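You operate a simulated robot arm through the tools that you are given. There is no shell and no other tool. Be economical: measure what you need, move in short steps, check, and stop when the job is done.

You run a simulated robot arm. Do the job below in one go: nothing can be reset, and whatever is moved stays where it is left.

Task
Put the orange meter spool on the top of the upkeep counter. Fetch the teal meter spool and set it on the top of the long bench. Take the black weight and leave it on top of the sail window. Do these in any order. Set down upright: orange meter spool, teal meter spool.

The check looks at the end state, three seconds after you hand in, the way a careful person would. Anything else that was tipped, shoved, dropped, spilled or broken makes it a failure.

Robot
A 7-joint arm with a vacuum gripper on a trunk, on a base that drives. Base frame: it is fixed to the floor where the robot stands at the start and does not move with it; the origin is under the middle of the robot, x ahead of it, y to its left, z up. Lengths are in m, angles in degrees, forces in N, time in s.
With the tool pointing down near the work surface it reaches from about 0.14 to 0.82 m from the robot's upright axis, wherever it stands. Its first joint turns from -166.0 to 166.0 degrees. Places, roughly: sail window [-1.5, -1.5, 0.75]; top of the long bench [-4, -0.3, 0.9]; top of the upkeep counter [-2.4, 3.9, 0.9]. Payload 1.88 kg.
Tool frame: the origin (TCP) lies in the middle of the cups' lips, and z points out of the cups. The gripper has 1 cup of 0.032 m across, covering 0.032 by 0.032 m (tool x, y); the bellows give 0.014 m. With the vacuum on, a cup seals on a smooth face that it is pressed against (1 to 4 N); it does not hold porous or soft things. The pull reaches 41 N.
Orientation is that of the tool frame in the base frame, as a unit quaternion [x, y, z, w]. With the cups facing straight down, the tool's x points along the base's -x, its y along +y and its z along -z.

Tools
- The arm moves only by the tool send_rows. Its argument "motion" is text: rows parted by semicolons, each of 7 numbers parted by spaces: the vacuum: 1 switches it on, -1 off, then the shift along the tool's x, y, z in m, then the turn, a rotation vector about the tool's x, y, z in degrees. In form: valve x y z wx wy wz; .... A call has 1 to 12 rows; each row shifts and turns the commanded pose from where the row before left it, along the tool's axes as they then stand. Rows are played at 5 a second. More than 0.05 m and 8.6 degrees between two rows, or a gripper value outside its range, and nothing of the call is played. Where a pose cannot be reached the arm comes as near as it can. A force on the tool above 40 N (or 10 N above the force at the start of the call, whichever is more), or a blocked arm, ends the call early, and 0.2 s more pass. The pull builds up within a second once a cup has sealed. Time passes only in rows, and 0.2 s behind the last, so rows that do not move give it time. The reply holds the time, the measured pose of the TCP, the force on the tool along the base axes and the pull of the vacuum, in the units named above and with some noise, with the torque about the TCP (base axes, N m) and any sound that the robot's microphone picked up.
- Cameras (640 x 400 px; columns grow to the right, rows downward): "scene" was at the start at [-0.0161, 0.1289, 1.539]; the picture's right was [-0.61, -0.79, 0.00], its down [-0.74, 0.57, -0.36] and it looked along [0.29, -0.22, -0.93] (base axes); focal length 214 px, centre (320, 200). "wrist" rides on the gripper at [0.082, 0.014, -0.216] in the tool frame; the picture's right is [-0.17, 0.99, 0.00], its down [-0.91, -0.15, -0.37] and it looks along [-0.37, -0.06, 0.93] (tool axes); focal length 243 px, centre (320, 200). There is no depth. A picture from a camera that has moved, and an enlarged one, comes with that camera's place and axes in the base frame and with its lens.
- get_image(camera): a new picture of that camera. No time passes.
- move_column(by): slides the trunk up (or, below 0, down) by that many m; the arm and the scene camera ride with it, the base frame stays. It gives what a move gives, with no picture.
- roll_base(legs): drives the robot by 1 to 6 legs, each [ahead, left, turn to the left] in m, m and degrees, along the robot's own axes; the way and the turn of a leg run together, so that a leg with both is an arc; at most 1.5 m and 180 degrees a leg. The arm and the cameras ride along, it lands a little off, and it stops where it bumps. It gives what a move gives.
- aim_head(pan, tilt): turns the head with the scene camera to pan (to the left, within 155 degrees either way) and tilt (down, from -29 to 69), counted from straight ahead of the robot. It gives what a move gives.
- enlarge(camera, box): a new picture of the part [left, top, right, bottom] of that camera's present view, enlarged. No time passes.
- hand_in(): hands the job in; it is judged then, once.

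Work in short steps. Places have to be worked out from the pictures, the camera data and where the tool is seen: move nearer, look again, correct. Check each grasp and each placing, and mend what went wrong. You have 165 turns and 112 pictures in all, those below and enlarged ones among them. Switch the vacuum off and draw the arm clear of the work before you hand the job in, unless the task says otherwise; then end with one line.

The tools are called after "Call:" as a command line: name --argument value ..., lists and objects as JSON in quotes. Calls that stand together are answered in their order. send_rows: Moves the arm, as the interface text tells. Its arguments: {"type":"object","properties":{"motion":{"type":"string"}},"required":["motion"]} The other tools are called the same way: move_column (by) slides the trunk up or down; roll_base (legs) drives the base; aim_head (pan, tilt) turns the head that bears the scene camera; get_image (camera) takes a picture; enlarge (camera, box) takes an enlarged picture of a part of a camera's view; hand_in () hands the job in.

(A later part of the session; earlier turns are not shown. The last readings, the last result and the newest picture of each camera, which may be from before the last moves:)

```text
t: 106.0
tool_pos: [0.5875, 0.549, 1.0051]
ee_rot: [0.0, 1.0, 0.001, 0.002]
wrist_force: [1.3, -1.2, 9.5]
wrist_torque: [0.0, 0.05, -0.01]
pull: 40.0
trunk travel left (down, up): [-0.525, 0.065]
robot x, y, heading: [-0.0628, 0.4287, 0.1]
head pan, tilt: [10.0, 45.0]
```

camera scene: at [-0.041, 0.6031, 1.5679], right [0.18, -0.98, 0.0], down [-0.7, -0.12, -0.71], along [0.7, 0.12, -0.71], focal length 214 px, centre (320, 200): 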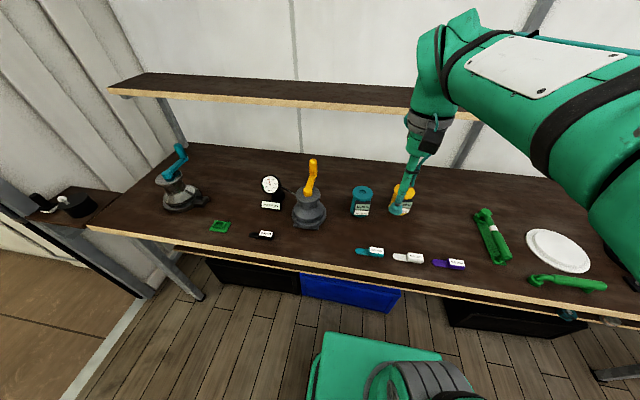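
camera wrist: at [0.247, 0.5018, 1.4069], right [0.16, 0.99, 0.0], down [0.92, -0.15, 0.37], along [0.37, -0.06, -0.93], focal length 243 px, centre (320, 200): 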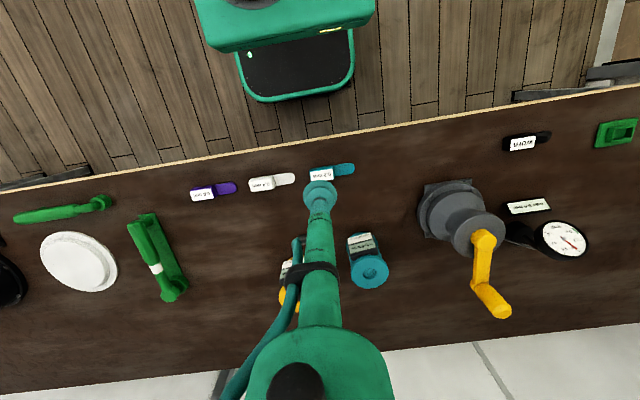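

Sealed. Lift and retract.

Call:
send_rows --motion "1 0 0 -0.01 0 0 0;1 0 0 -0.02 0 0 0;1 0 0 -0.04 0 0 0;1 0 0 -0.045 0 0 0;1 0 0 -0.045 0 0 0;1 0.03 -0.01 -0.03 0 0 0;1 0.04 -0.02 0 0 0 0;1 0.04 -0.02 0 0 0 0;1 0.04 -0.02 0 0 0 0;1 0.045 -0.02 0 0 0 0;1 0 0 0 0 0 0"

Call:
roll_base --legs '[[-0.4, 0.3, 0], [-0.1, 0.3, 0]]'

Call:
aim_head --pan 154 --tilt 30

Call:
get_image --camera "scene"

```text
t: 108.4
tool_pos: [0.3912, 0.4596, 1.1936]
ee_rot: [-0.001, 1.0, 0.0, 0.0]
wrist_force: [-0.1, 0.2, -2.2]
wrist_torque: [0.0, -0.04, 0.01]
pull: 40.5
trunk travel left (down, up): [-0.525, 0.065]
robot x, y, heading: [-0.06, 0.4261, -0.1]
head pan, tilt: [10.0, 45.0]
```

```text
t: 113.1
tool_pos: [-0.1168, 1.0675, 1.1923]
ee_rot: [-0.007, 1.0, 0.0, 0.0]
wrist_force: [0.3, 0.5, -2.8]
wrist_torque: [0.01, -0.02, -0.02]
pull: 40.6
trunk travel left (down, up): [-0.525, 0.065]
robot x, y, heading: [-0.5694, 1.0302, 0.7]
head pan, tilt: [10.0, 45.0]
```

```text
t: 115.4
tool_pos: [-0.1164, 1.0683, 1.1927]
ee_rot: [-0.007, 1.0, 0.001, 0.0]
wrist_force: [0.7, -0.3, -2.4]
wrist_torque: [0.02, 0.0, 0.0]
pull: 40.6
trunk travel left (down, up): [-0.525, 0.065]
robot x, y, heading: [-0.5705, 1.026, 0.6]
head pan, tilt: [154.0, 30.0]
```

```text
75 pictures are left
camera scene: at [-0.7143, 1.2293, 1.5905], right [0.43, 0.9, 0.0], down [0.45, -0.21, -0.87], along [-0.78, 0.37, -0.5], focal length 214 px, centre (320, 200)
```

scene: 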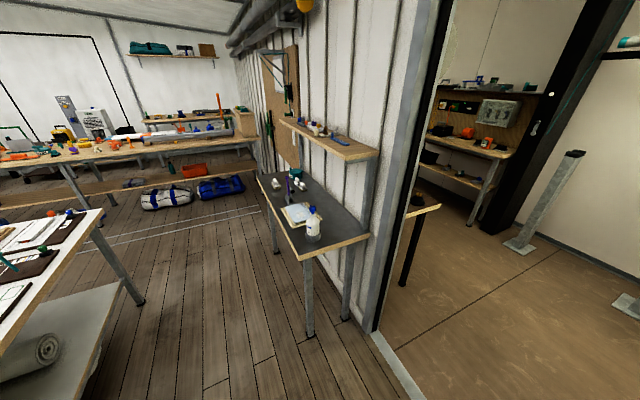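

Aisle between the table (y<0.47) and gray bench (y>1.5) is ~1 m; I reverse along y≈1.0 in two legs.

Call:
roll_base --legs '[[-1.2, -0.02, -0.6], [-1.2, 0, 0]]'

Call:
aim_head --pan -150 --tilt 35

Call:
get_image --camera "scene"

```text
t: 127.2
tool_pos: [-2.5275, 1.0277, 1.1925]
ee_rot: [-0.001, 1.0, 0.0, 0.0]
wrist_force: [0.7, 1.1, -3.0]
wrist_torque: [0.02, 0.0, -0.02]
pull: 40.8
trunk travel left (down, up): [-0.525, 0.065]
robot x, y, heading: [-2.981, 0.9952, 0.1]
head pan, tilt: [154.0, 30.0]
```

```text
t: 131.4
tool_pos: [-2.5284, 1.0278, 1.1933]
ee_rot: [0.0, 1.0, 0.0, -0.001]
wrist_force: [-0.4, -0.4, -1.5]
wrist_torque: [0.02, 0.0, -0.01]
pull: 40.2
trunk travel left (down, up): [-0.525, 0.065]
robot x, y, heading: [-2.9812, 0.9969, -0.2]
head pan, tilt: [-150.0, 35.0]
```

```text
74 pictures are left
camera scene: at [-3.1172, 1.114, 1.5827], right [-0.5, 0.87, 0.0], down [0.5, 0.29, -0.82], along [-0.71, -0.41, -0.57], focal length 214 px, centre (320, 200)
```

scene: 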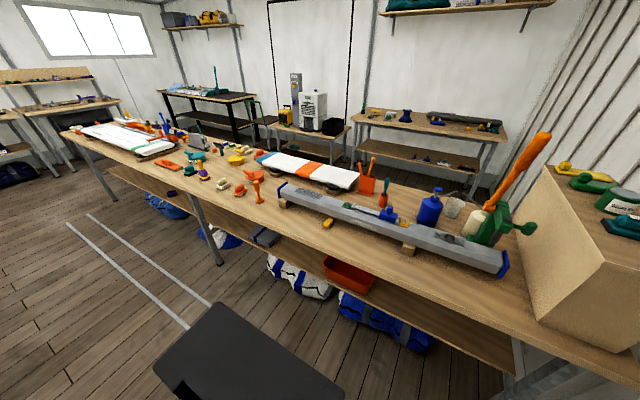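

Front edge of the long bench ≈ x −3.6; a clear spot is at about (−3.69,0.53), between the orange clamp and the beam end. I turn 180° here and shift to y≈0.55.

Call:
roll_base --legs '[[0, 0, -90], [0, 0, -90]]'

Call:
aim_head --pan 10 --tilt 45

Call:
get_image --camera "scene"

```text
t: 139.4
tool_pos: [-3.4341, 0.9629, 1.1928]
ee_rot: [1.0, -0.001, 0.0, 0.0]
wrist_force: [0.8, -0.2, -2.7]
wrist_torque: [0.02, 0.02, 0.02]
pull: 40.7
trunk travel left (down, up): [-0.525, 0.065]
robot x, y, heading: [-2.9801, 0.9943, 180.1]
head pan, tilt: [-150.0, 35.0]
```

```text
t: 141.9
tool_pos: [-3.4332, 0.9633, 1.1921]
ee_rot: [1.0, -0.001, 0.001, 0.0]
wrist_force: [0.9, 0.1, -2.6]
wrist_torque: [0.0, 0.02, -0.02]
pull: 40.7
trunk travel left (down, up): [-0.525, 0.065]
robot x, y, heading: [-2.9776, 0.9914, 180.0]
head pan, tilt: [10.0, 45.0]
```

```text
73 pictures are left
camera scene: at [-3.0014, 0.8164, 1.5679], right [-0.17, 0.99, 0.0], down [0.7, 0.12, -0.71], along [-0.7, -0.12, -0.71], focal length 214 px, centre (320, 200)
```

scene: 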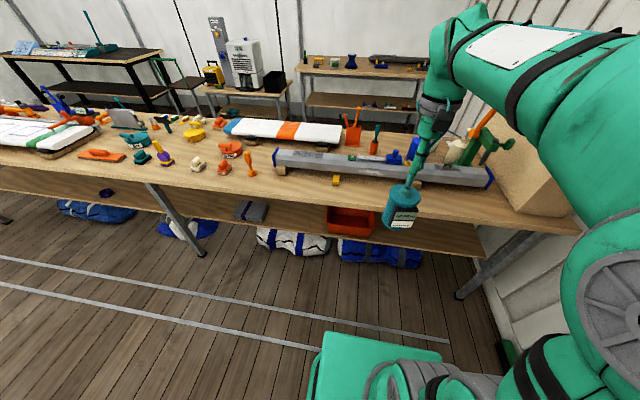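

Move left 0.44 and ahead 0.05, then view with the wrist camera.

Call:
roll_base --legs '[[0.05, 0.44, 0]]'

Call:
get_image --camera "wrist"

Call:
enlarge --camera "scene" --box '[220, 100, 480, 260]'

```text
t: 144.6
tool_pos: [-3.4838, 0.5166, 1.1929]
ee_rot: [1.0, -0.004, 0.001, 0.0]
wrist_force: [-0.4, -0.6, -3.4]
wrist_torque: [0.0, 0.0, 0.0]
pull: 41.2
trunk travel left (down, up): [-0.525, 0.065]
robot x, y, heading: [-3.0274, 0.5456, 179.5]
head pan, tilt: [10.0, 45.0]
```

```text
72 pictures are left
camera wrist: at [-3.4038, 0.5025, 1.4094], right [-0.17, -0.98, 0.0], down [-0.91, 0.16, 0.37], along [-0.37, 0.07, -0.93], focal length 243 px, centre (320, 200)
```

wrist: 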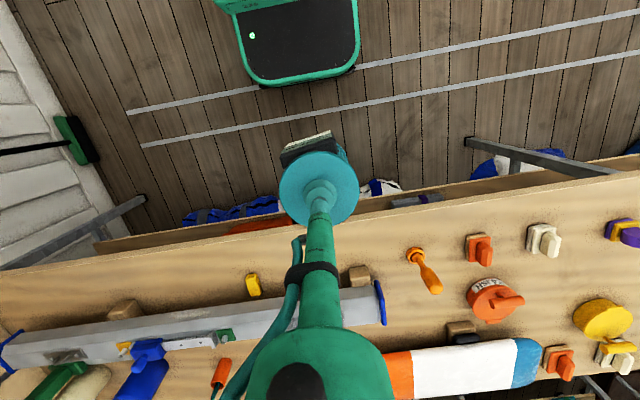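

```text
2.46 times, centred on (350, 180) of scene
camera zoom: at [-3.0541, 0.3667, 1.5679], right [-0.16, 0.99, 0.0], down [0.7, 0.12, -0.71], along [-0.7, -0.12, -0.71], focal length 528 px, centre (246, 249)
```

zoom: 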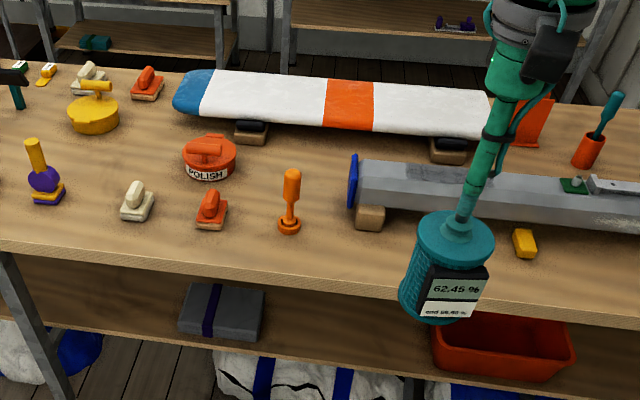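

Front edge ≈ −3.66, beam front ≈ −3.80, so I target the strip at (−3.73, 0.61). Extend the arm and lower partway.

Call:
send_rows --motion "1 -0.041 -0.0155 0 0 0 0;1 -0.041 -0.0155 0 0 0 0;1 -0.041 -0.0155 0 0 0 0;1 -0.041 -0.0155 0 0 0 0;1 -0.041 -0.0155 0 0 0 0;1 -0.041 -0.0155 0 0 0 0;1 0 0 0.04 0 0 0;1 0 0 0.04 0 0 0;1 0 0 0.02 0 0 0;1 0 0 0 0 0 0"

Call:
get_image --camera "wrist"

Call:
enlarge --camera "scene" --box '[280, 100, 440, 200]'

```text
t: 146.8
tool_pos: [-3.7318, 0.6116, 1.0918]
ee_rot: [1.0, -0.004, 0.001, 0.0]
wrist_force: [0.4, 0.4, -2.2]
wrist_torque: [0.01, 0.04, 0.01]
pull: 40.6
trunk travel left (down, up): [-0.525, 0.065]
robot x, y, heading: [-3.0323, 0.5482, 179.5]
head pan, tilt: [10.0, 45.0]
```

```text
70 pictures are left
camera wrist: at [-3.6499, 0.5978, 1.3085], right [-0.17, -0.98, 0.0], down [-0.91, 0.16, 0.37], along [-0.37, 0.07, -0.93], focal length 243 px, centre (320, 200)
```

wrist: 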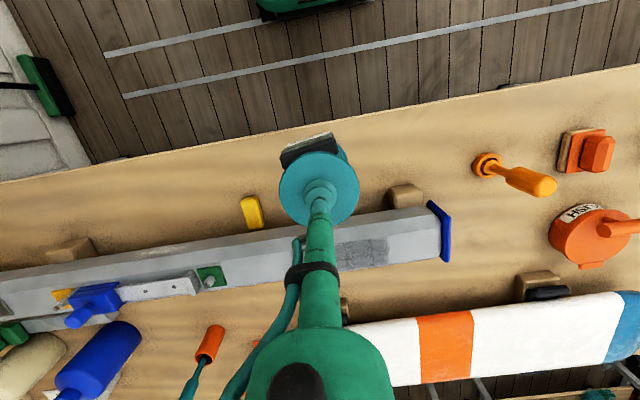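

```text
4.00 times, centred on (360, 150) of scene
camera zoom: at [-3.054, 0.3668, 1.5679], right [-0.16, 0.99, 0.0], down [0.7, 0.12, -0.71], along [-0.7, -0.12, -0.71], focal length 858 px, centre (160, 400)
```

zoom: 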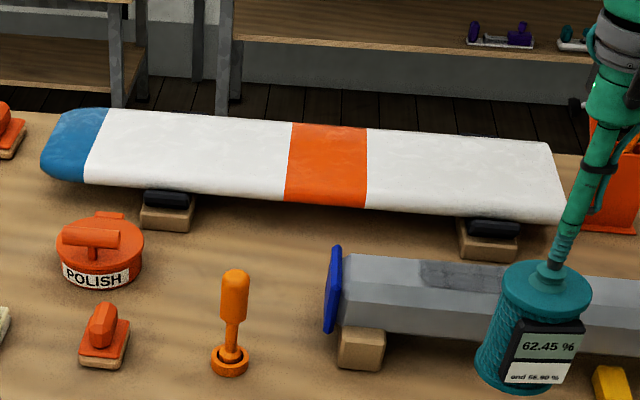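

The bench edge now reads ≈ −3.685 and the beam ≈ −3.87, so centre further in at x≈−3.775. Shift and lower to near contact.

Call:
send_rows --motion "1 -0.022 0 0 0 0 0;1 -0.022 0 0 0 0 0;1 0 0 0.02 0 0 0;1 0 0 0.02 0 0 0;1 0 0 0 0 0 0"

Call:
get_image --camera "wrist"

Call:
enlarge --camera "scene" --box '[360, 130, 456, 190]'

```text
t: 148.0
tool_pos: [-3.7746, 0.613, 1.053]
ee_rot: [1.0, -0.005, 0.0, 0.0]
wrist_force: [-0.9, 0.0, -2.8]
wrist_torque: [-0.02, 0.02, -0.02]
pull: 40.4
trunk travel left (down, up): [-0.525, 0.065]
robot x, y, heading: [-3.032, 0.5453, 179.7]
head pan, tilt: [10.0, 45.0]
```

```text
68 pictures are left
camera wrist: at [-3.6936, 0.5995, 1.2699], right [-0.17, -0.98, 0.0], down [-0.91, 0.16, 0.37], along [-0.37, 0.07, -0.93], focal length 243 px, centre (320, 200)
```

wrist: 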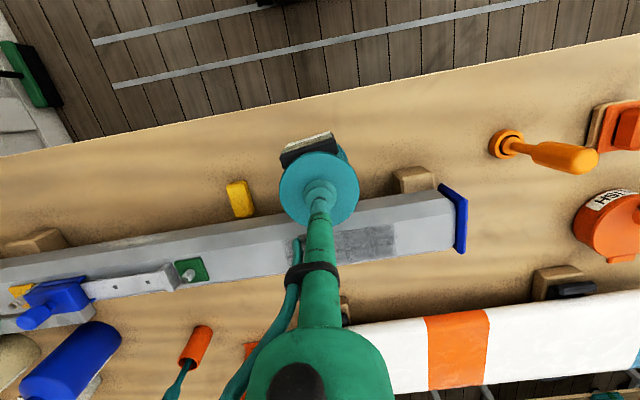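

```text
6.67 times, centred on (408, 160) of scene
camera zoom: at [-3.0543, 0.3668, 1.5679], right [-0.16, 0.99, 0.0], down [0.7, 0.12, -0.71], along [-0.7, -0.12, -0.71], focal length 1430 px, centre (-267, 467)
```

zoom: 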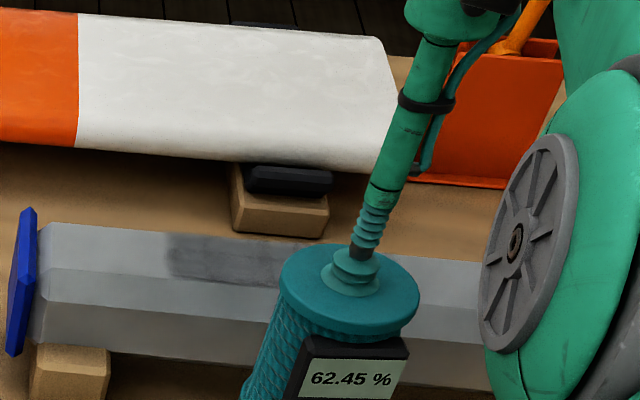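

The beam face is ~1.5 cm behind the disc; shift 18 mm back toward the front edge (≈3 cm margin each side), then lower gently.

Call:
send_rows --motion "1 0.018 0 0 0 0 0;1 0 0 0.01 0 0 0;1 0 0 0.01 0 0 0;1 0 0 0 0 0 0"

Call:
enlarge --camera "wrist" --box '[240, 80, 440, 240]'

```text
t: 149.0
tool_pos: [-3.7566, 0.613, 1.032]
ee_rot: [1.0, -0.004, 0.001, 0.0]
wrist_force: [0.4, -0.9, -2.8]
wrist_torque: [-0.01, 0.05, -0.01]
pull: 41.1
trunk travel left (down, up): [-0.525, 0.065]
robot x, y, heading: [-3.0298, 0.546, 179.3]
head pan, tilt: [10.0, 45.0]
```

```text
2.50 times, centred on (340, 160) of wrist
camera zoom: at [-3.6764, 0.5982, 1.2484], right [-0.17, -0.98, 0.0], down [-0.91, 0.16, 0.37], along [-0.37, 0.07, -0.93], focal length 606 px, centre (270, 300)
```

zoom: 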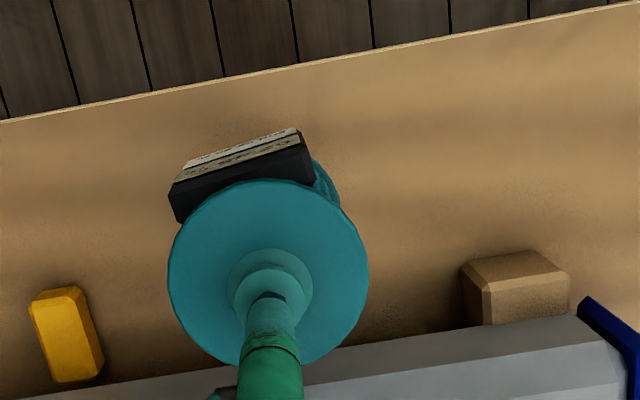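

Good clearances all round. Lower in small steps to contact.

Call:
send_rows --motion "1 0 0 0.004 0 0 0;1 0 0 0.004 0 0 0;1 0 0 0.002 0 0 0;1 0 0 0 0 0 0"

```text
t: 150.0
tool_pos: [-3.7562, 0.6107, 1.0227]
ee_rot: [1.0, -0.005, 0.002, 0.0]
wrist_force: [0.2, 0.1, -2.6]
wrist_torque: [-0.02, 0.02, 0.0]
pull: 40.5
trunk travel left (down, up): [-0.525, 0.065]
robot x, y, heading: [-3.0306, 0.546, 179.6]
head pan, tilt: [10.0, 45.0]
```

Call:
send_rows --motion "1 0 0 0.004 0 0 0;1 0 0 0.003 0 0 0;1 0 0 0 0 0 0"

```text
t: 150.8
tool_pos: [-3.7558, 0.6122, 1.0157]
ee_rot: [1.0, -0.004, 0.001, 0.0]
wrist_force: [-0.4, -1.4, -2.1]
wrist_torque: [-0.01, 0.02, -0.02]
pull: 40.5
trunk travel left (down, up): [-0.525, 0.065]
robot x, y, heading: [-3.0331, 0.5433, 179.6]
head pan, tilt: [10.0, 45.0]
```

Call:
send_rows --motion "1 0 0 0.003 0 0 0;1 0 0 0.003 0 0 0;1 0 0 0 0 0 0"

```text
t: 151.6
tool_pos: [-3.7566, 0.6107, 1.0108]
ee_rot: [1.0, -0.004, 0.001, -0.001]
wrist_force: [0.3, 0.6, -3.1]
wrist_torque: [0.02, 0.02, 0.0]
pull: 40.3
trunk travel left (down, up): [-0.525, 0.065]
robot x, y, heading: [-3.0358, 0.5479, 179.5]
head pan, tilt: [10.0, 45.0]
```

Call:
send_rows --motion "1 0 0 0.003 0 0 0;1 0 0 0.003 0 0 0;1 0 0 0 0 0 0"

```text
t: 152.4
tool_pos: [-3.7564, 0.6123, 1.0036]
ee_rot: [1.0, -0.004, 0.0, 0.0]
wrist_force: [0.5, 0.3, -2.4]
wrist_torque: [-0.02, 0.0, -0.02]
pull: 40.7
trunk travel left (down, up): [-0.525, 0.065]
robot x, y, heading: [-3.0334, 0.5437, 179.4]
head pan, tilt: [10.0, 45.0]
```

Call:
send_rows --motion "1 0 0 0.003 0 0 0;1 0 0 0.003 0 0 0;1 0 0 0 0 0 0"

Call:
enlarge --camera "scene" --box '[350, 130, 478, 210]'

```text
t: 153.2
tool_pos: [-3.7562, 0.6119, 0.997]
ee_rot: [1.0, -0.005, 0.001, 0.0]
wrist_force: [-0.9, 0.1, -3.7]
wrist_torque: [0.01, -0.01, -0.02]
pull: 40.4
trunk travel left (down, up): [-0.525, 0.065]
robot x, y, heading: [-3.0327, 0.5472, 179.5]
head pan, tilt: [10.0, 45.0]
```

```text
5.00 times, centred on (414, 170) of scene
camera zoom: at [-3.0542, 0.3668, 1.5679], right [-0.16, 0.99, 0.0], down [0.7, 0.12, -0.71], along [-0.7, -0.12, -0.71], focal length 1072 px, centre (-150, 350)
```

zoom: 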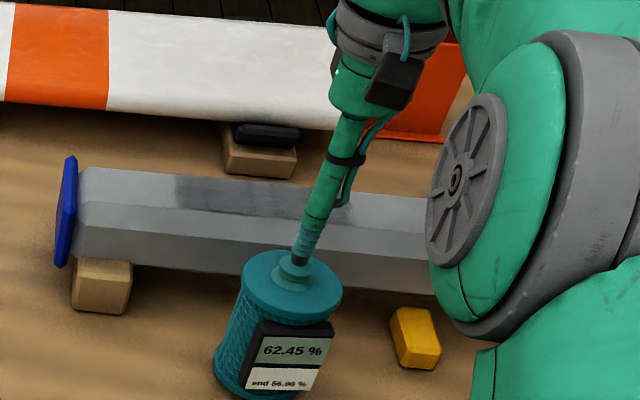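

Still not touching; continue down in 3 mm rows.

Call:
send_rows --motion "1 0 0 0.003 0 0 0;1 0 0 0.003 0 0 0;1 0 0 0.003 0 0 0;1 0 0 0 0 0 0"

```text
t: 154.2
tool_pos: [-3.7564, 0.6123, 0.9886]
ee_rot: [1.0, -0.005, 0.001, 0.0]
wrist_force: [-0.2, 0.2, -2.4]
wrist_torque: [-0.01, 0.0, 0.01]
pull: 40.4
trunk travel left (down, up): [-0.525, 0.065]
robot x, y, heading: [-3.033, 0.545, 179.8]
head pan, tilt: [10.0, 45.0]
```

Call:
send_rows --motion "1 0 0 0.003 0 0 0;1 0 0 0.003 0 0 0;1 0 0 0.003 0 0 0;1 0 0 0 0 0 0"

```text
t: 155.2
tool_pos: [-3.7573, 0.612, 0.9838]
ee_rot: [1.0, -0.004, -0.003, 0.0]
wrist_force: [-0.3, 0.2, 20.3]
wrist_torque: [0.0, -0.23, -0.05]
pull: 40.4
trunk travel left (down, up): [-0.525, 0.065]
robot x, y, heading: [-3.031, 0.5477, 179.3]
head pan, tilt: [10.0, 45.0]
```

Contact. Back off ~4 mm, release, wait, and rise slowly.

Call:
send_rows --motion "1 0 0 -0.003 0 0 0;1 0 0 -0.001 0 0 0;-1 0 0 0 0 0 0;-1 0 0 0 0 0 0;-1 0 0 0 0 0 0;-1 0 0 0 0 0 0;-1 0 0 -0.003 0 0 0;-1 0 0 -0.005 0 0 0;-1 0 0 -0.01 0 0 0;-1 0 0 -0.03 0 0 0;-1 0 0 -0.045 0 0 0;-1 0 0 -0.045 0 0 0"

Call:
get_image --camera "wrist"

Call:
enlarge --camera "scene" --box '[340, 120, 500, 220]'

```text
t: 157.8
tool_pos: [-3.7562, 0.6125, 1.1224]
ee_rot: [1.0, -0.005, 0.001, 0.0]
wrist_force: [-0.9, 0.6, 0.7]
wrist_torque: [-0.03, 0.0, -0.02]
pull: 0.1
trunk travel left (down, up): [-0.525, 0.065]
robot x, y, heading: [-3.0374, 0.5446, 179.4]
head pan, tilt: [10.0, 45.0]
```

```text
64 pictures are left
camera wrist: at [-3.676, 0.5983, 1.3397], right [-0.18, -0.98, 0.0], down [-0.91, 0.16, 0.37], along [-0.37, 0.07, -0.93], focal length 243 px, centre (320, 200)
```

wrist: 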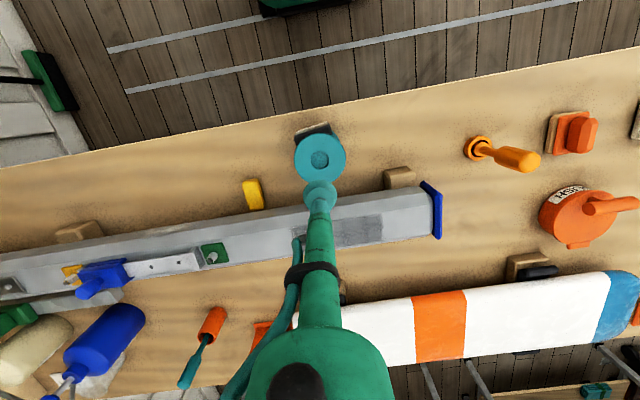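

```text
4.00 times, centred on (420, 170) of scene
camera zoom: at [-3.0542, 0.3667, 1.5678], right [-0.16, 0.99, 0.0], down [0.7, 0.12, -0.71], along [-0.7, -0.12, -0.71], focal length 858 px, centre (-80, 320)
```

zoom: 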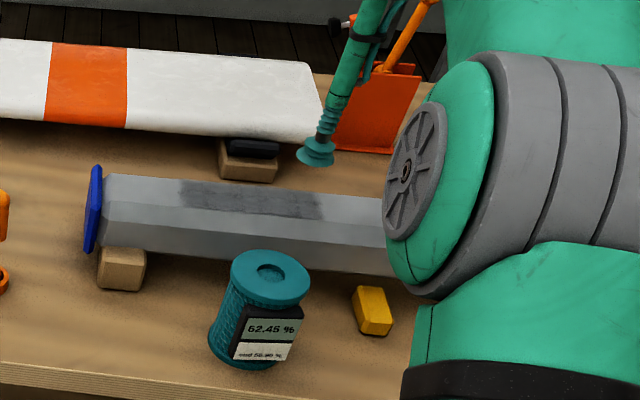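

Teal spool stands upright, clear. Retract the arm and drive back around to the near side of the central table, still facing −x.

Call:
send_rows --motion "-1 0.04 0.01 -0.02 0 0 0;-1 0.045 0.01 -0.02 0 0 0;-1 0.045 0.01 -0.01 0 0 0;-1 0.045 0.01 0 0 0 0;-1 0.045 0.01 0 0 0 0;-1 0.045 0.01 0 0 0 0;-1 0.02 0 0 0 0 0"

Call:
roll_base --legs '[[0, -0.45, 0.5], [-1.3, 0, 0]]'

```text
refused: row 2 steps farther than a row can; nothing moved
```

```text
t: 166.6
tool_pos: [-2.4626, 1.0569, 1.1235]
ee_rot: [1.0, 0.019, 0.001, 0.001]
wrist_force: [0.4, -0.6, 1.0]
wrist_torque: [0.03, 0.01, 0.02]
pull: 0.1
trunk travel left (down, up): [-0.525, 0.065]
robot x, y, heading: [-1.7385, 1.0223, -178.0]
head pan, tilt: [10.0, 45.0]
```

The arm move was refused but the base moved with the arm extended; I check that nothing on the long bench was disturbed.

Call:
aim_head --pan 0 --tilt 20

Call:
enlarge --camera "scene" --box '[200, 130, 440, 280]'

```text
t: 167.5
tool_pos: [-2.4624, 1.0571, 1.1235]
ee_rot: [1.0, 0.02, 0.0, 0.0]
wrist_force: [0.2, 0.7, -0.1]
wrist_torque: [-0.02, 0.04, 0.04]
pull: 0.1
trunk travel left (down, up): [-0.525, 0.065]
robot x, y, heading: [-1.7394, 1.0237, -177.8]
head pan, tilt: [0.0, 20.0]
```

```text
2.67 times, centred on (320, 205) of scene
camera zoom: at [-1.764, 0.8573, 1.6065], right [-0.04, 1.0, 0.0], down [0.34, 0.01, -0.94], along [-0.94, -0.04, -0.34], focal length 572 px, centre (320, 187)
```

zoom: 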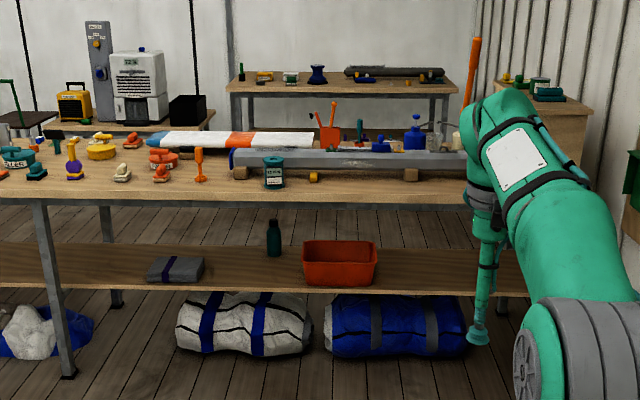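

All undisturbed. Now retract the arm with smaller rows, fix heading and continue.

Call:
send_rows --motion "-1 0.04 0 -0.02 0 0 0;-1 0.04 0.01 -0.02 0 0 0;-1 0.04 0.01 -0.01 0 0 0;-1 0.04 0.01 0 0 0 0;-1 0.04 0.01 0 0 0 0;-1 0.04 0.01 0 0 0 0;-1 0.04 0 0 0 0 0"

Call:
roll_base --legs '[[0, 0, -2], [-1.2, 0, 0]]'

```text
t: 169.1
tool_pos: [-2.1818, 1.0161, 1.1726]
ee_rot: [1.0, 0.019, 0.0, 0.0]
wrist_force: [0.2, 1.1, -0.5]
wrist_torque: [0.04, -0.03, -0.01]
pull: 0.0
trunk travel left (down, up): [-0.525, 0.065]
robot x, y, heading: [-1.7337, 1.0255, -177.8]
head pan, tilt: [0.0, 20.0]
```

```text
t: 175.6
tool_pos: [-0.9717, 1.0359, 1.1727]
ee_rot: [1.0, 0.004, 0.001, 0.0]
wrist_force: [0.7, 1.2, -0.3]
wrist_torque: [-0.03, -0.01, -0.04]
pull: 0.0
trunk travel left (down, up): [-0.525, 0.065]
robot x, y, heading: [-0.5258, 1.0321, -179.4]
head pan, tilt: [0.0, 20.0]
```

Slide left to y≈−0.4, beside the black weight.

Call:
roll_base --legs '[[0, 1.4, -0.6]]'

Call:
aim_head --pan 20 --tilt 45

Call:
get_image --camera "scene"

Call:
get_image --camera "wrist"

```text
t: 182.7
tool_pos: [-0.9431, -0.3825, 1.1711]
ee_rot: [1.0, 0.016, 0.001, 0.0]
wrist_force: [-0.6, 0.1, -0.1]
wrist_torque: [0.0, 0.0, -0.02]
pull: 0.0
trunk travel left (down, up): [-0.525, 0.065]
robot x, y, heading: [-0.4978, -0.38, -178.2]
head pan, tilt: [0.0, 20.0]
```

```text
t: 183.5
tool_pos: [-0.9434, -0.3826, 1.1728]
ee_rot: [1.0, 0.016, 0.0, -0.001]
wrist_force: [-0.1, 0.8, -0.6]
wrist_torque: [-0.04, 0.0, -0.05]
pull: 0.1
trunk travel left (down, up): [-0.525, 0.065]
robot x, y, heading: [-0.4981, -0.3801, -178.4]
head pan, tilt: [20.0, 45.0]
```

```text
61 pictures are left
camera scene: at [-0.5081, -0.5716, 1.5679], right [-0.37, 0.93, 0.0], down [0.66, 0.26, -0.71], along [-0.66, -0.26, -0.71], focal length 214 px, centre (320, 200)
```

scene: 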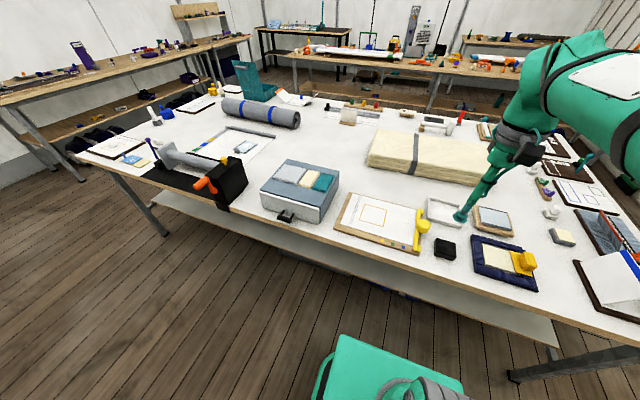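

```text
60 pictures are left
camera wrist: at [-0.8618, -0.3933, 1.3886], right [-0.13, -0.99, 0.0], down [-0.92, 0.12, 0.37], along [-0.37, 0.05, -0.93], focal length 243 px, centre (320, 200)
```

wrist: 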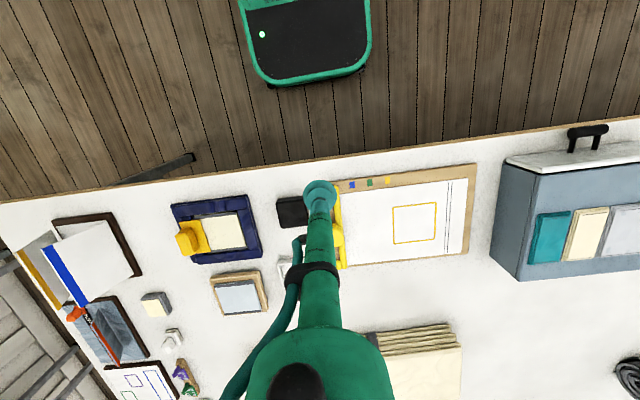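

I zoom on the sail item at ≈(−1.57,−1.57) and on the black weight.

Call:
enlarge --camera "scene" --box '[140, 90, 300, 190]'

Call:
enlarge --camera "scene" --box '[400, 200, 496, 260]'

```text
4.00 times, centred on (220, 140) of scene
camera zoom: at [-0.5081, -0.5716, 1.5679], right [-0.37, 0.93, 0.0], down [0.66, 0.26, -0.71], along [-0.66, -0.26, -0.71], focal length 858 px, centre (720, 440)
```

zoom: 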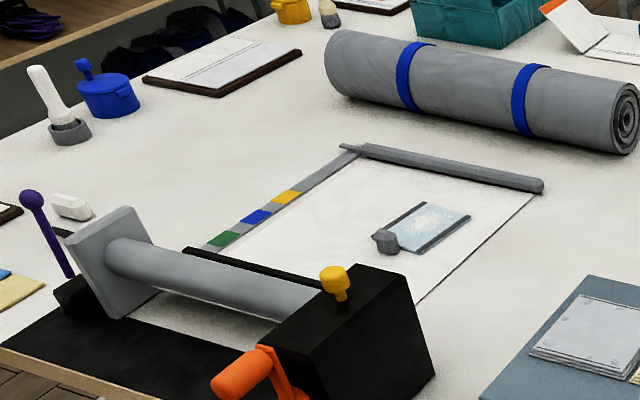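

```text
6.67 times, centred on (448, 230) of scene
camera zoom: at [-0.5081, -0.5716, 1.5679], right [-0.37, 0.93, 0.0], down [0.66, 0.26, -0.71], along [-0.66, -0.26, -0.71], focal length 1430 px, centre (-533, 0)
```

zoom: 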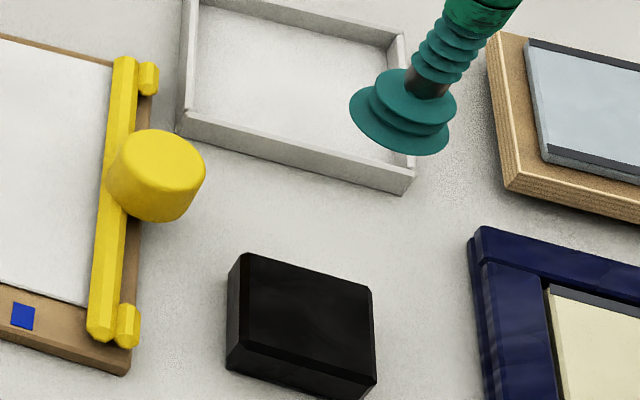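

The patch on the sail sheet is the window. Triangulation gives table height ≈0.85 and weight top centre ≈(−1.085,−0.30,0.89). Move above the weight and check.

Call:
send_rows --motion "-1 -0.035 -0.022 0 0 0 0;-1 -0.035 -0.022 0 0 0 0;-1 -0.035 -0.022 0 0 0 0;-1 -0.035 -0.021 0 0 0 0;-1 0 0 0.045 0 0 0;-1 0 0 0.045 0 0 0;-1 0 0 0.045 0 0 0;-1 0 0 0.045 0 0 0;-1 0 0 0 0 0 0"

Call:
get_image --camera "wrist"

Call:
enlarge --camera "scene" --box '[400, 200, 496, 260]'

```text
t: 185.5
tool_pos: [-1.0863, -0.2999, 0.9932]
ee_rot: [1.0, 0.016, 0.0, 0.0]
wrist_force: [-0.7, -0.7, 1.0]
wrist_torque: [0.0, 0.02, -0.02]
pull: 0.1
trunk travel left (down, up): [-0.525, 0.065]
robot x, y, heading: [-0.4945, -0.3795, -178.2]
head pan, tilt: [20.0, 45.0]
```

```text
57 pictures are left
camera wrist: at [-1.0042, -0.3116, 1.2101], right [-0.13, -0.99, 0.0], down [-0.92, 0.12, 0.37], along [-0.37, 0.05, -0.93], focal length 243 px, centre (320, 200)
```

wrist: 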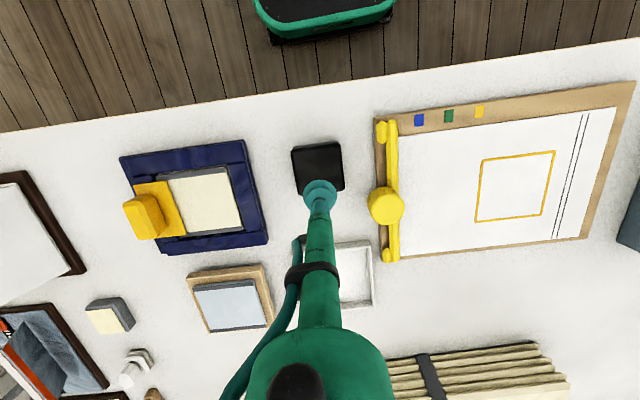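

```text
6.67 times, centred on (448, 230) of scene
camera zoom: at [-0.5084, -0.5716, 1.5679], right [-0.37, 0.93, 0.0], down [0.66, 0.26, -0.71], along [-0.66, -0.26, -0.71], focal length 1430 px, centre (-533, 0)
```

zoom: 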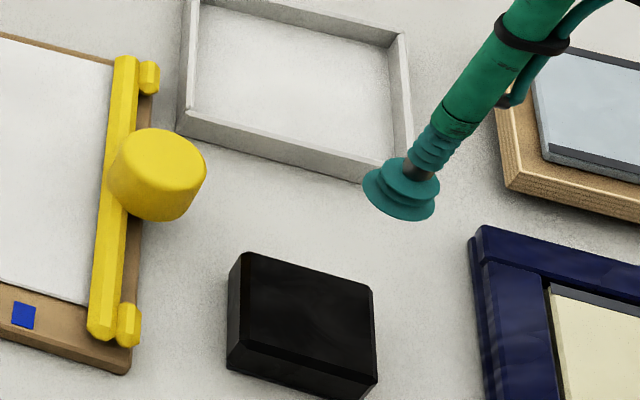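

Aligned within a few mm of the weight's centre. Vacuum on and descend toward contact at ≈0.89.

Call:
send_rows --motion "1 0 0 0.04 0 0 0;1 0 0 0.04 0 0 0;1 0 0 0.015 0 0 0;1 0 0 0.004 0 0 0;1 0 0 0 0 0 0"

```text
t: 186.7
tool_pos: [-1.0838, -0.2974, 0.8958]
ee_rot: [1.0, 0.015, 0.0, 0.0]
wrist_force: [0.5, 0.6, -0.1]
wrist_torque: [0.0, -0.02, 0.01]
pull: 0.1
trunk travel left (down, up): [-0.525, 0.065]
robot x, y, heading: [-0.4961, -0.3795, -178.2]
head pan, tilt: [20.0, 45.0]
```

Call:
send_rows --motion "1 0 0 0.003 0 0 0;1 0 0 0.003 0 0 0;1 0 0 0.003 0 0 0;1 0 0 0 0 0 0"

Call:
enlarge --camera "scene" --box '[400, 200, 496, 260]'

```text
t: 187.7
tool_pos: [-1.0839, -0.2986, 0.8851]
ee_rot: [1.0, 0.016, 0.0, 0.0]
wrist_force: [0.5, 0.0, 0.0]
wrist_torque: [-0.01, 0.01, 0.04]
pull: 0.0
trunk travel left (down, up): [-0.525, 0.065]
robot x, y, heading: [-0.4939, -0.3791, -178.3]
head pan, tilt: [20.0, 45.0]
```

```text
6.67 times, centred on (448, 230) of scene
camera zoom: at [-0.5082, -0.5716, 1.5679], right [-0.37, 0.93, 0.0], down [0.66, 0.26, -0.71], along [-0.66, -0.26, -0.71], focal length 1430 px, centre (-533, 0)
```

zoom: 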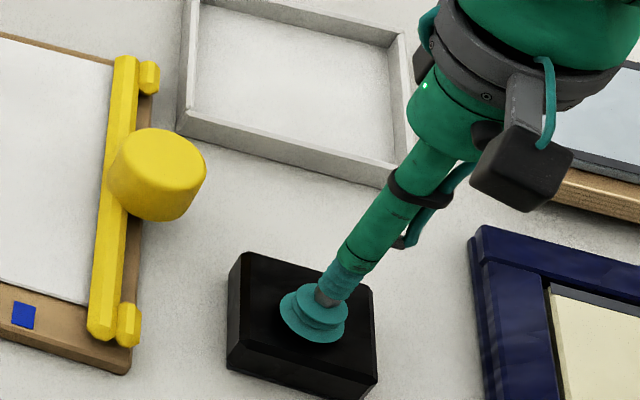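

Slightly off centre by ~7 mm; nudge −y 6 mm and continue down.

Call:
send_rows --motion "1 0 0.006 0 0 0 0;1 0 0 0.003 0 0 0;1 0 0 0.003 0 0 0;1 0 0 0.003 0 0 0;1 0 0 0 0 0 0;1 0 0 0 0 0 0"

```text
t: 189.1
tool_pos: [-1.086, -0.305, 0.8779]
ee_rot: [1.0, 0.015, -0.002, -0.001]
wrist_force: [6.5, -1.8, 24.7]
wrist_torque: [0.02, 0.0, -0.22]
pull: 40.7
trunk travel left (down, up): [-0.525, 0.065]
robot x, y, heading: [-0.4968, -0.3809, -178.3]
head pan, tilt: [20.0, 45.0]
```

Sealed. Lift gently.

Call:
send_rows --motion "1 0 0 -0.005 0 0 0;1 0 0 -0.01 0 0 0;1 0 0 -0.02 0 0 0;1 0 0 -0.03 0 0 0;1 0 0 -0.04 0 0 0;1 0 0 -0.04 0 0 0;1 0 0 -0.04 0 0 0;1 0 0 -0.04 0 0 0;1 0 0 0 0 0 0;1 0 0 0 0 0 0"

Call:
get_image --camera "scene"

```text
t: 191.3
tool_pos: [-1.0862, -0.3064, 1.0977]
ee_rot: [1.0, 0.016, 0.001, -0.001]
wrist_force: [0.1, -0.3, -3.8]
wrist_torque: [-0.06, -0.04, 0.0]
pull: 40.4
trunk travel left (down, up): [-0.525, 0.065]
robot x, y, heading: [-0.4973, -0.3795, -178.3]
head pan, tilt: [20.0, 45.0]
```

```text
54 pictures are left
camera scene: at [-0.5083, -0.5716, 1.5679], right [-0.37, 0.93, 0.0], down [0.66, 0.26, -0.71], along [-0.66, -0.26, -0.71], focal length 214 px, centre (320, 200)
```

scene: 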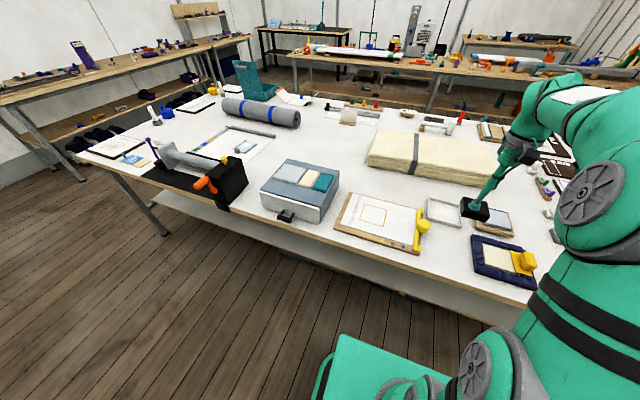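

Held (~0.38 kg). Retract and slide left to y≈−1.4.

Call:
send_rows --motion "1 0.04 0 -0.02 0 0 0;1 0.04 0.01 -0.02 0 0 0;1 0.04 0.01 -0.01 0 0 0;1 0.04 0.01 0 0 0 0;1 0.02 0.01 0 0 0 0;1 0 0 0 0 0 0"

Call:
roll_base --legs '[[0, 1.0, -1.5]]'

Call:
aim_head --pan 15 --tilt 45

Call:
get_image --camera "scene"

Call:
get_image --camera "wrist"

```text
t: 192.7
tool_pos: [-0.9074, -0.3364, 1.1471]
ee_rot: [1.0, 0.016, 0.001, 0.0]
wrist_force: [0.1, 0.0, -2.9]
wrist_torque: [-0.03, -0.01, 0.0]
pull: 40.9
trunk travel left (down, up): [-0.525, 0.065]
robot x, y, heading: [-0.4993, -0.3793, -178.3]
head pan, tilt: [20.0, 45.0]
```

```text
t: 197.9
tool_pos: [-0.8888, -1.3094, 1.1481]
ee_rot: [1.0, 0.001, 0.001, -0.001]
wrist_force: [0.7, 0.7, -2.8]
wrist_torque: [-0.03, -0.02, 0.02]
pull: 40.0
trunk travel left (down, up): [-0.525, 0.065]
robot x, y, heading: [-0.4802, -1.3639, -180.1]
head pan, tilt: [20.0, 45.0]
```

```text
t: 198.5
tool_pos: [-0.8892, -1.3104, 1.1484]
ee_rot: [1.0, 0.0, 0.001, 0.0]
wrist_force: [0.5, -0.5, -3.5]
wrist_torque: [0.01, -0.02, 0.01]
pull: 40.8
trunk travel left (down, up): [-0.525, 0.065]
robot x, y, heading: [-0.4831, -1.3629, -180.1]
head pan, tilt: [15.0, 45.0]
```

```text
53 pictures are left
camera scene: at [-0.5003, -1.5505, 1.5679], right [-0.26, 0.97, 0.0], down [0.68, 0.18, -0.71], along [-0.68, -0.18, -0.71], focal length 214 px, centre (320, 200)
```

scene: 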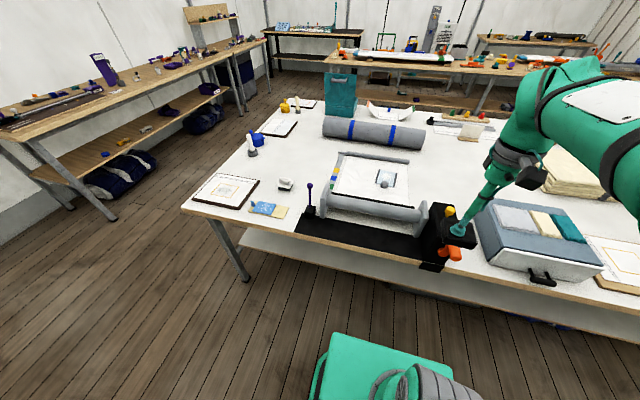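

```text
52 pictures are left
camera wrist: at [-0.8083, -1.3235, 1.3648], right [-0.17, -0.99, 0.0], down [-0.91, 0.15, 0.37], along [-0.37, 0.06, -0.93], focal length 243 px, centre (320, 200)
```

wrist: 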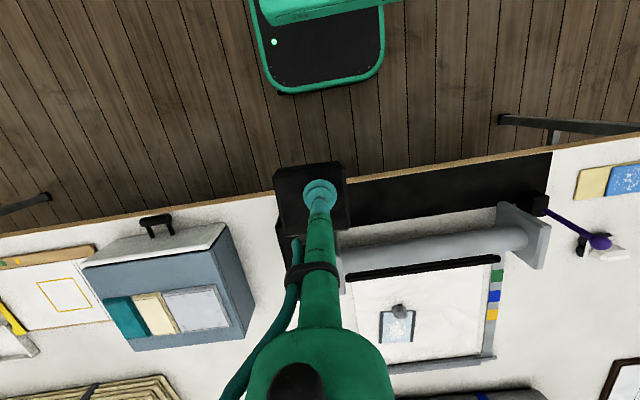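

Triangulated window ≈(−1.38,−1.44,≈0.87). Approach by 0.17 m for reach and look closer at the window.

Call:
roll_base --legs '[[0.17, 0.06, 0]]'

Call:
enlarge --camera "wrist" --box '[320, 180, 480, 280]'

Call:
get_image --camera "scene"

```text
t: 200.0
tool_pos: [-1.0552, -1.3743, 1.1475]
ee_rot: [1.0, 0.002, 0.0, 0.0]
wrist_force: [-0.7, 0.2, -3.1]
wrist_torque: [-0.03, -0.01, 0.02]
pull: 40.3
trunk travel left (down, up): [-0.525, 0.065]
robot x, y, heading: [-0.6473, -1.4241, -179.6]
head pan, tilt: [15.0, 45.0]
```

```text
4.00 times, centred on (400, 230) of wrist
camera zoom: at [-0.9744, -1.387, 1.3647], right [-0.16, -0.99, 0.0], down [-0.92, 0.15, 0.37], along [-0.37, 0.06, -0.93], focal length 970 px, centre (0, 80)
```

zoom: 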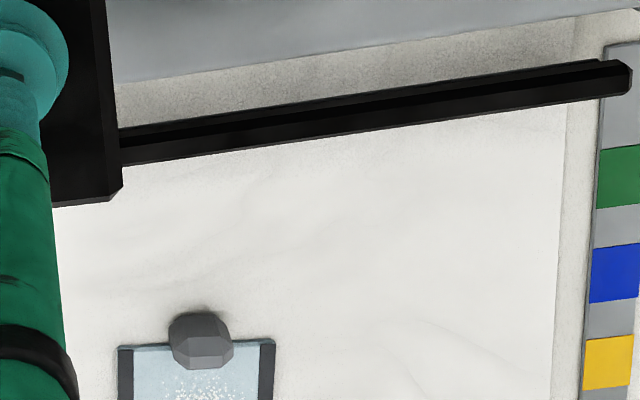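

```text
50 pictures are left
camera scene: at [-0.6653, -1.6124, 1.5679], right [-0.26, 0.96, 0.0], down [0.68, 0.19, -0.71], along [-0.68, -0.19, -0.71], focal length 214 px, centre (320, 200)
```

scene: 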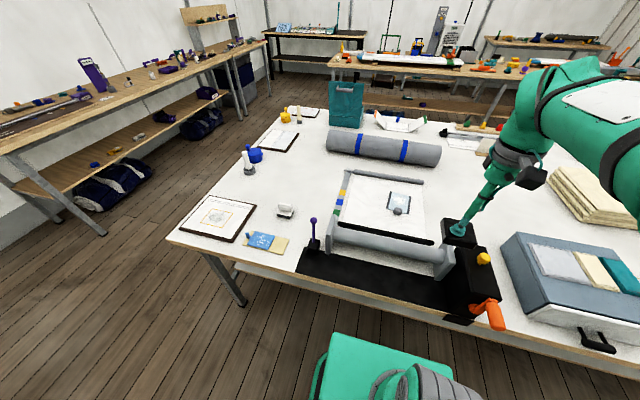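

Enlarge the window region in both cameras.

Call:
enlarge --camera "wrist" --box '[320, 230, 480, 330]'

Call:
enlarge --camera "scene" --box '[350, 165, 446, 225]'

```text
4.00 times, centred on (400, 280) of wrist
camera zoom: at [-0.9744, -1.387, 1.3647], right [-0.16, -0.99, 0.0], down [-0.92, 0.15, 0.37], along [-0.37, 0.06, -0.93], focal length 970 px, centre (0, -120)
```

zoom: 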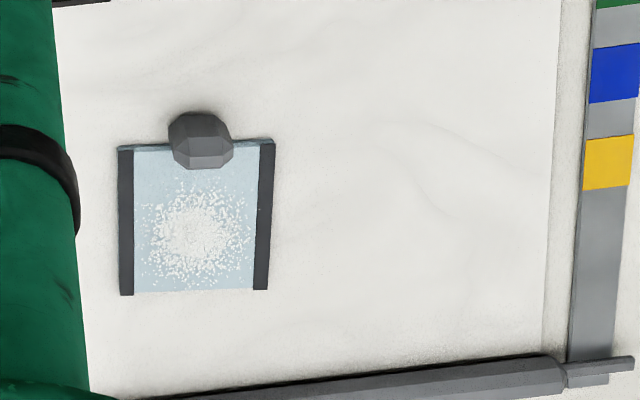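

```text
6.67 times, centred on (398, 195) of scene
camera zoom: at [-0.6653, -1.6124, 1.5679], right [-0.26, 0.96, 0.0], down [0.68, 0.19, -0.71], along [-0.68, -0.19, -0.71], focal length 1430 px, centre (-200, 233)
```

zoom: 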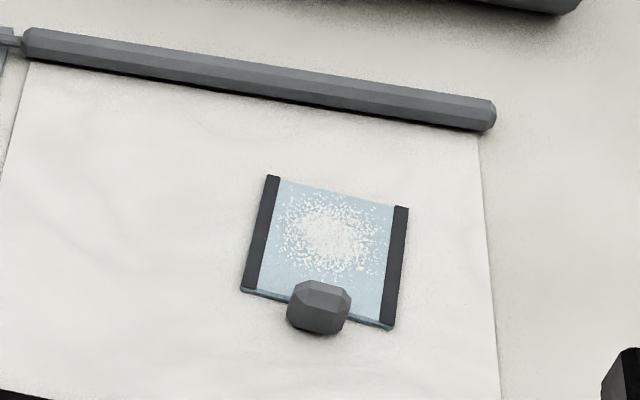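

Window centre ≈(−1.446,−1.444,0.84), ~0.10×0.125 m, with a grey stone at its near edge; the weight (~0.065 m square) fits at x≈−1.462. I edge 6 cm forward for reach.

Call:
roll_base --legs '[[0.06, 0.01, 0]]'

```text
t: 201.0
tool_pos: [-1.1139, -1.384, 1.1472]
ee_rot: [1.0, 0.003, 0.0, 0.0]
wrist_force: [0.4, -0.1, -4.0]
wrist_torque: [-0.05, -0.02, -0.02]
pull: 40.5
trunk travel left (down, up): [-0.525, 0.065]
robot x, y, heading: [-0.7049, -1.4362, -179.3]
head pan, tilt: [15.0, 45.0]
```

Extend over the window, staying high, then lower partway.

Call:
send_rows --motion "1 -0.0436 0.007 0 0 0 0;1 -0.0436 0.007 0 0 0 0;1 -0.0436 0.007 0 0 0 0;1 -0.0436 0.007 0 0 0 0;1 -0.0436 0.007 0 0 0 0;1 -0.0436 0.007 0 0 0 0;1 -0.0436 0.007 0 0 0 0;1 -0.0436 0.007 0 0 0 0;1 0 0 0.04 0 0 0;1 0 0 0.04 0 0 0;1 0 0 0.04 0 0 0;1 0 0 0 0 0 0"

Call:
enlarge --camera "wrist" --box '[240, 100, 400, 250]'

Call:
enlarge --camera "scene" --box '[350, 165, 446, 225]'

```text
t: 203.6
tool_pos: [-1.4577, -1.4423, 1.0204]
ee_rot: [1.0, 0.003, 0.001, 0.0]
wrist_force: [0.7, -0.5, -3.6]
wrist_torque: [-0.02, -0.03, -0.01]
pull: 40.7
out of reach, approached as far as the arm can: row 8
trunk travel left (down, up): [-0.525, 0.065]
robot x, y, heading: [-0.7062, -1.4391, -179.7]
head pan, tilt: [15.0, 45.0]
```

```text
2.67 times, centred on (320, 175) of wrist
camera zoom: at [-1.3769, -1.4554, 1.238], right [-0.16, -0.99, 0.0], down [-0.92, 0.15, 0.37], along [-0.37, 0.06, -0.93], focal length 647 px, centre (320, 267)
```

zoom: 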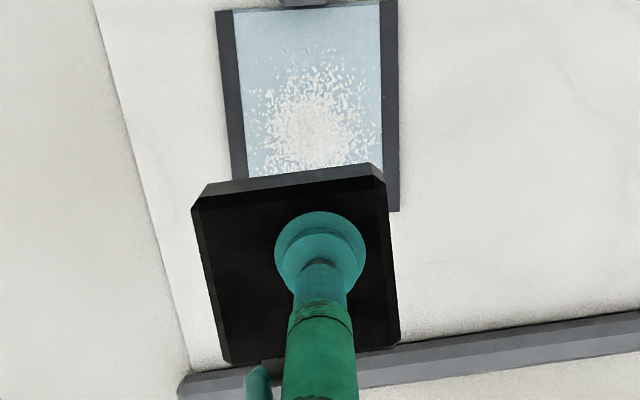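

```text
6.67 times, centred on (398, 195) of scene
camera zoom: at [-0.7253, -1.6229, 1.5679], right [-0.26, 0.96, 0.0], down [0.68, 0.19, -0.71], along [-0.68, -0.19, -0.71], focal length 1430 px, centre (-200, 233)
```

zoom: 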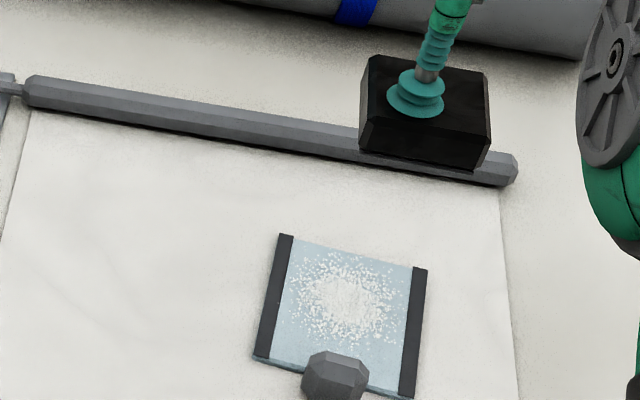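

Weight centre ≈(−1.462,−1.435), window usable area centred ≈(−1.455,−1.438): nearly perfect. Shift +6 mm x and lower.

Call:
send_rows --motion "1 0.006 0.002 0 0 0 0;1 0 0 0.03 0 0 0;1 0 0 0.03 0 0 0;1 0 0 0.03 0 0 0;1 0 0 0.02 0 0 0;1 0 0 0 0 0 0"

Call:
enlarge --camera "wrist" --box '[240, 100, 400, 250]'

Call:
enlarge --camera "scene" --box '[350, 165, 446, 225]'

```text
t: 205.0
tool_pos: [-1.4473, -1.4453, 0.9135]
ee_rot: [1.0, 0.003, 0.001, 0.0]
wrist_force: [0.6, 1.2, -3.8]
wrist_torque: [-0.03, -0.05, -0.01]
pull: 40.9
trunk travel left (down, up): [-0.525, 0.065]
robot x, y, heading: [-0.7082, -1.4379, -179.6]
head pan, tilt: [15.0, 45.0]
```

```text
2.67 times, centred on (320, 175) of wrist
camera zoom: at [-1.3672, -1.4575, 1.1293], right [-0.16, -0.99, 0.0], down [-0.92, 0.15, 0.37], along [-0.37, 0.06, -0.93], focal length 647 px, centre (320, 267)
```

zoom: 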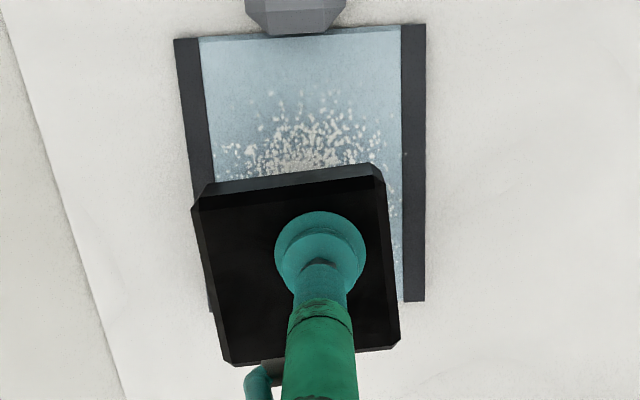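

```text
6.67 times, centred on (398, 195) of scene
camera zoom: at [-0.7254, -1.6229, 1.5679], right [-0.26, 0.96, 0.0], down [0.68, 0.19, -0.71], along [-0.68, -0.19, -0.71], focal length 1430 px, centre (-200, 233)
```

zoom: 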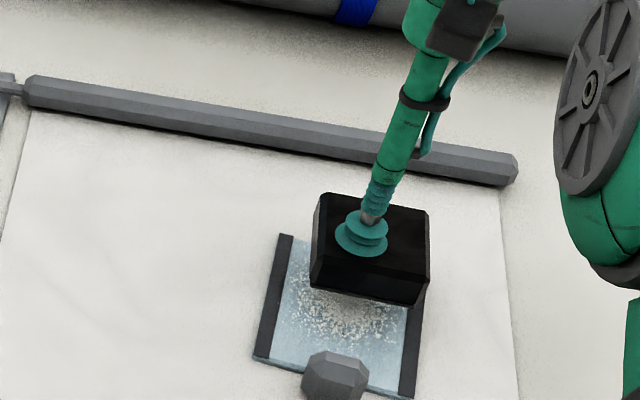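

Alignment good. Nudge +4 mm x and lower in small steps to contact.

Call:
send_rows --motion "1 0.004 0 0 0 0 0;1 0 0 0.01 0 0 0;1 0 0 0.008 0 0 0;1 0 0 0.004 0 0 0;1 0 0 0 0 0 0"

```text
t: 206.2
tool_pos: [-1.4467, -1.4449, 0.8888]
ee_rot: [1.0, 0.003, 0.001, 0.0]
wrist_force: [0.3, 0.8, -3.5]
wrist_torque: [-0.02, 0.03, 0.04]
pull: 40.9
trunk travel left (down, up): [-0.525, 0.065]
robot x, y, heading: [-0.7115, -1.437, -179.5]
head pan, tilt: [15.0, 45.0]
```

Call:
send_rows --motion "1 0 0 0.003 0 0 0;1 0 0 0.003 0 0 0;1 0 0 0 0 0 0"

```text
t: 207.0
tool_pos: [-1.4469, -1.4441, 0.8894]
ee_rot: [1.0, 0.002, 0.0, 0.001]
wrist_force: [2.7, -0.3, 14.4]
wrist_torque: [0.08, 0.03, -0.08]
pull: 40.5
trunk travel left (down, up): [-0.525, 0.065]
robot x, y, heading: [-0.709, -1.4369, -180.0]
head pan, tilt: [15.0, 45.0]
```

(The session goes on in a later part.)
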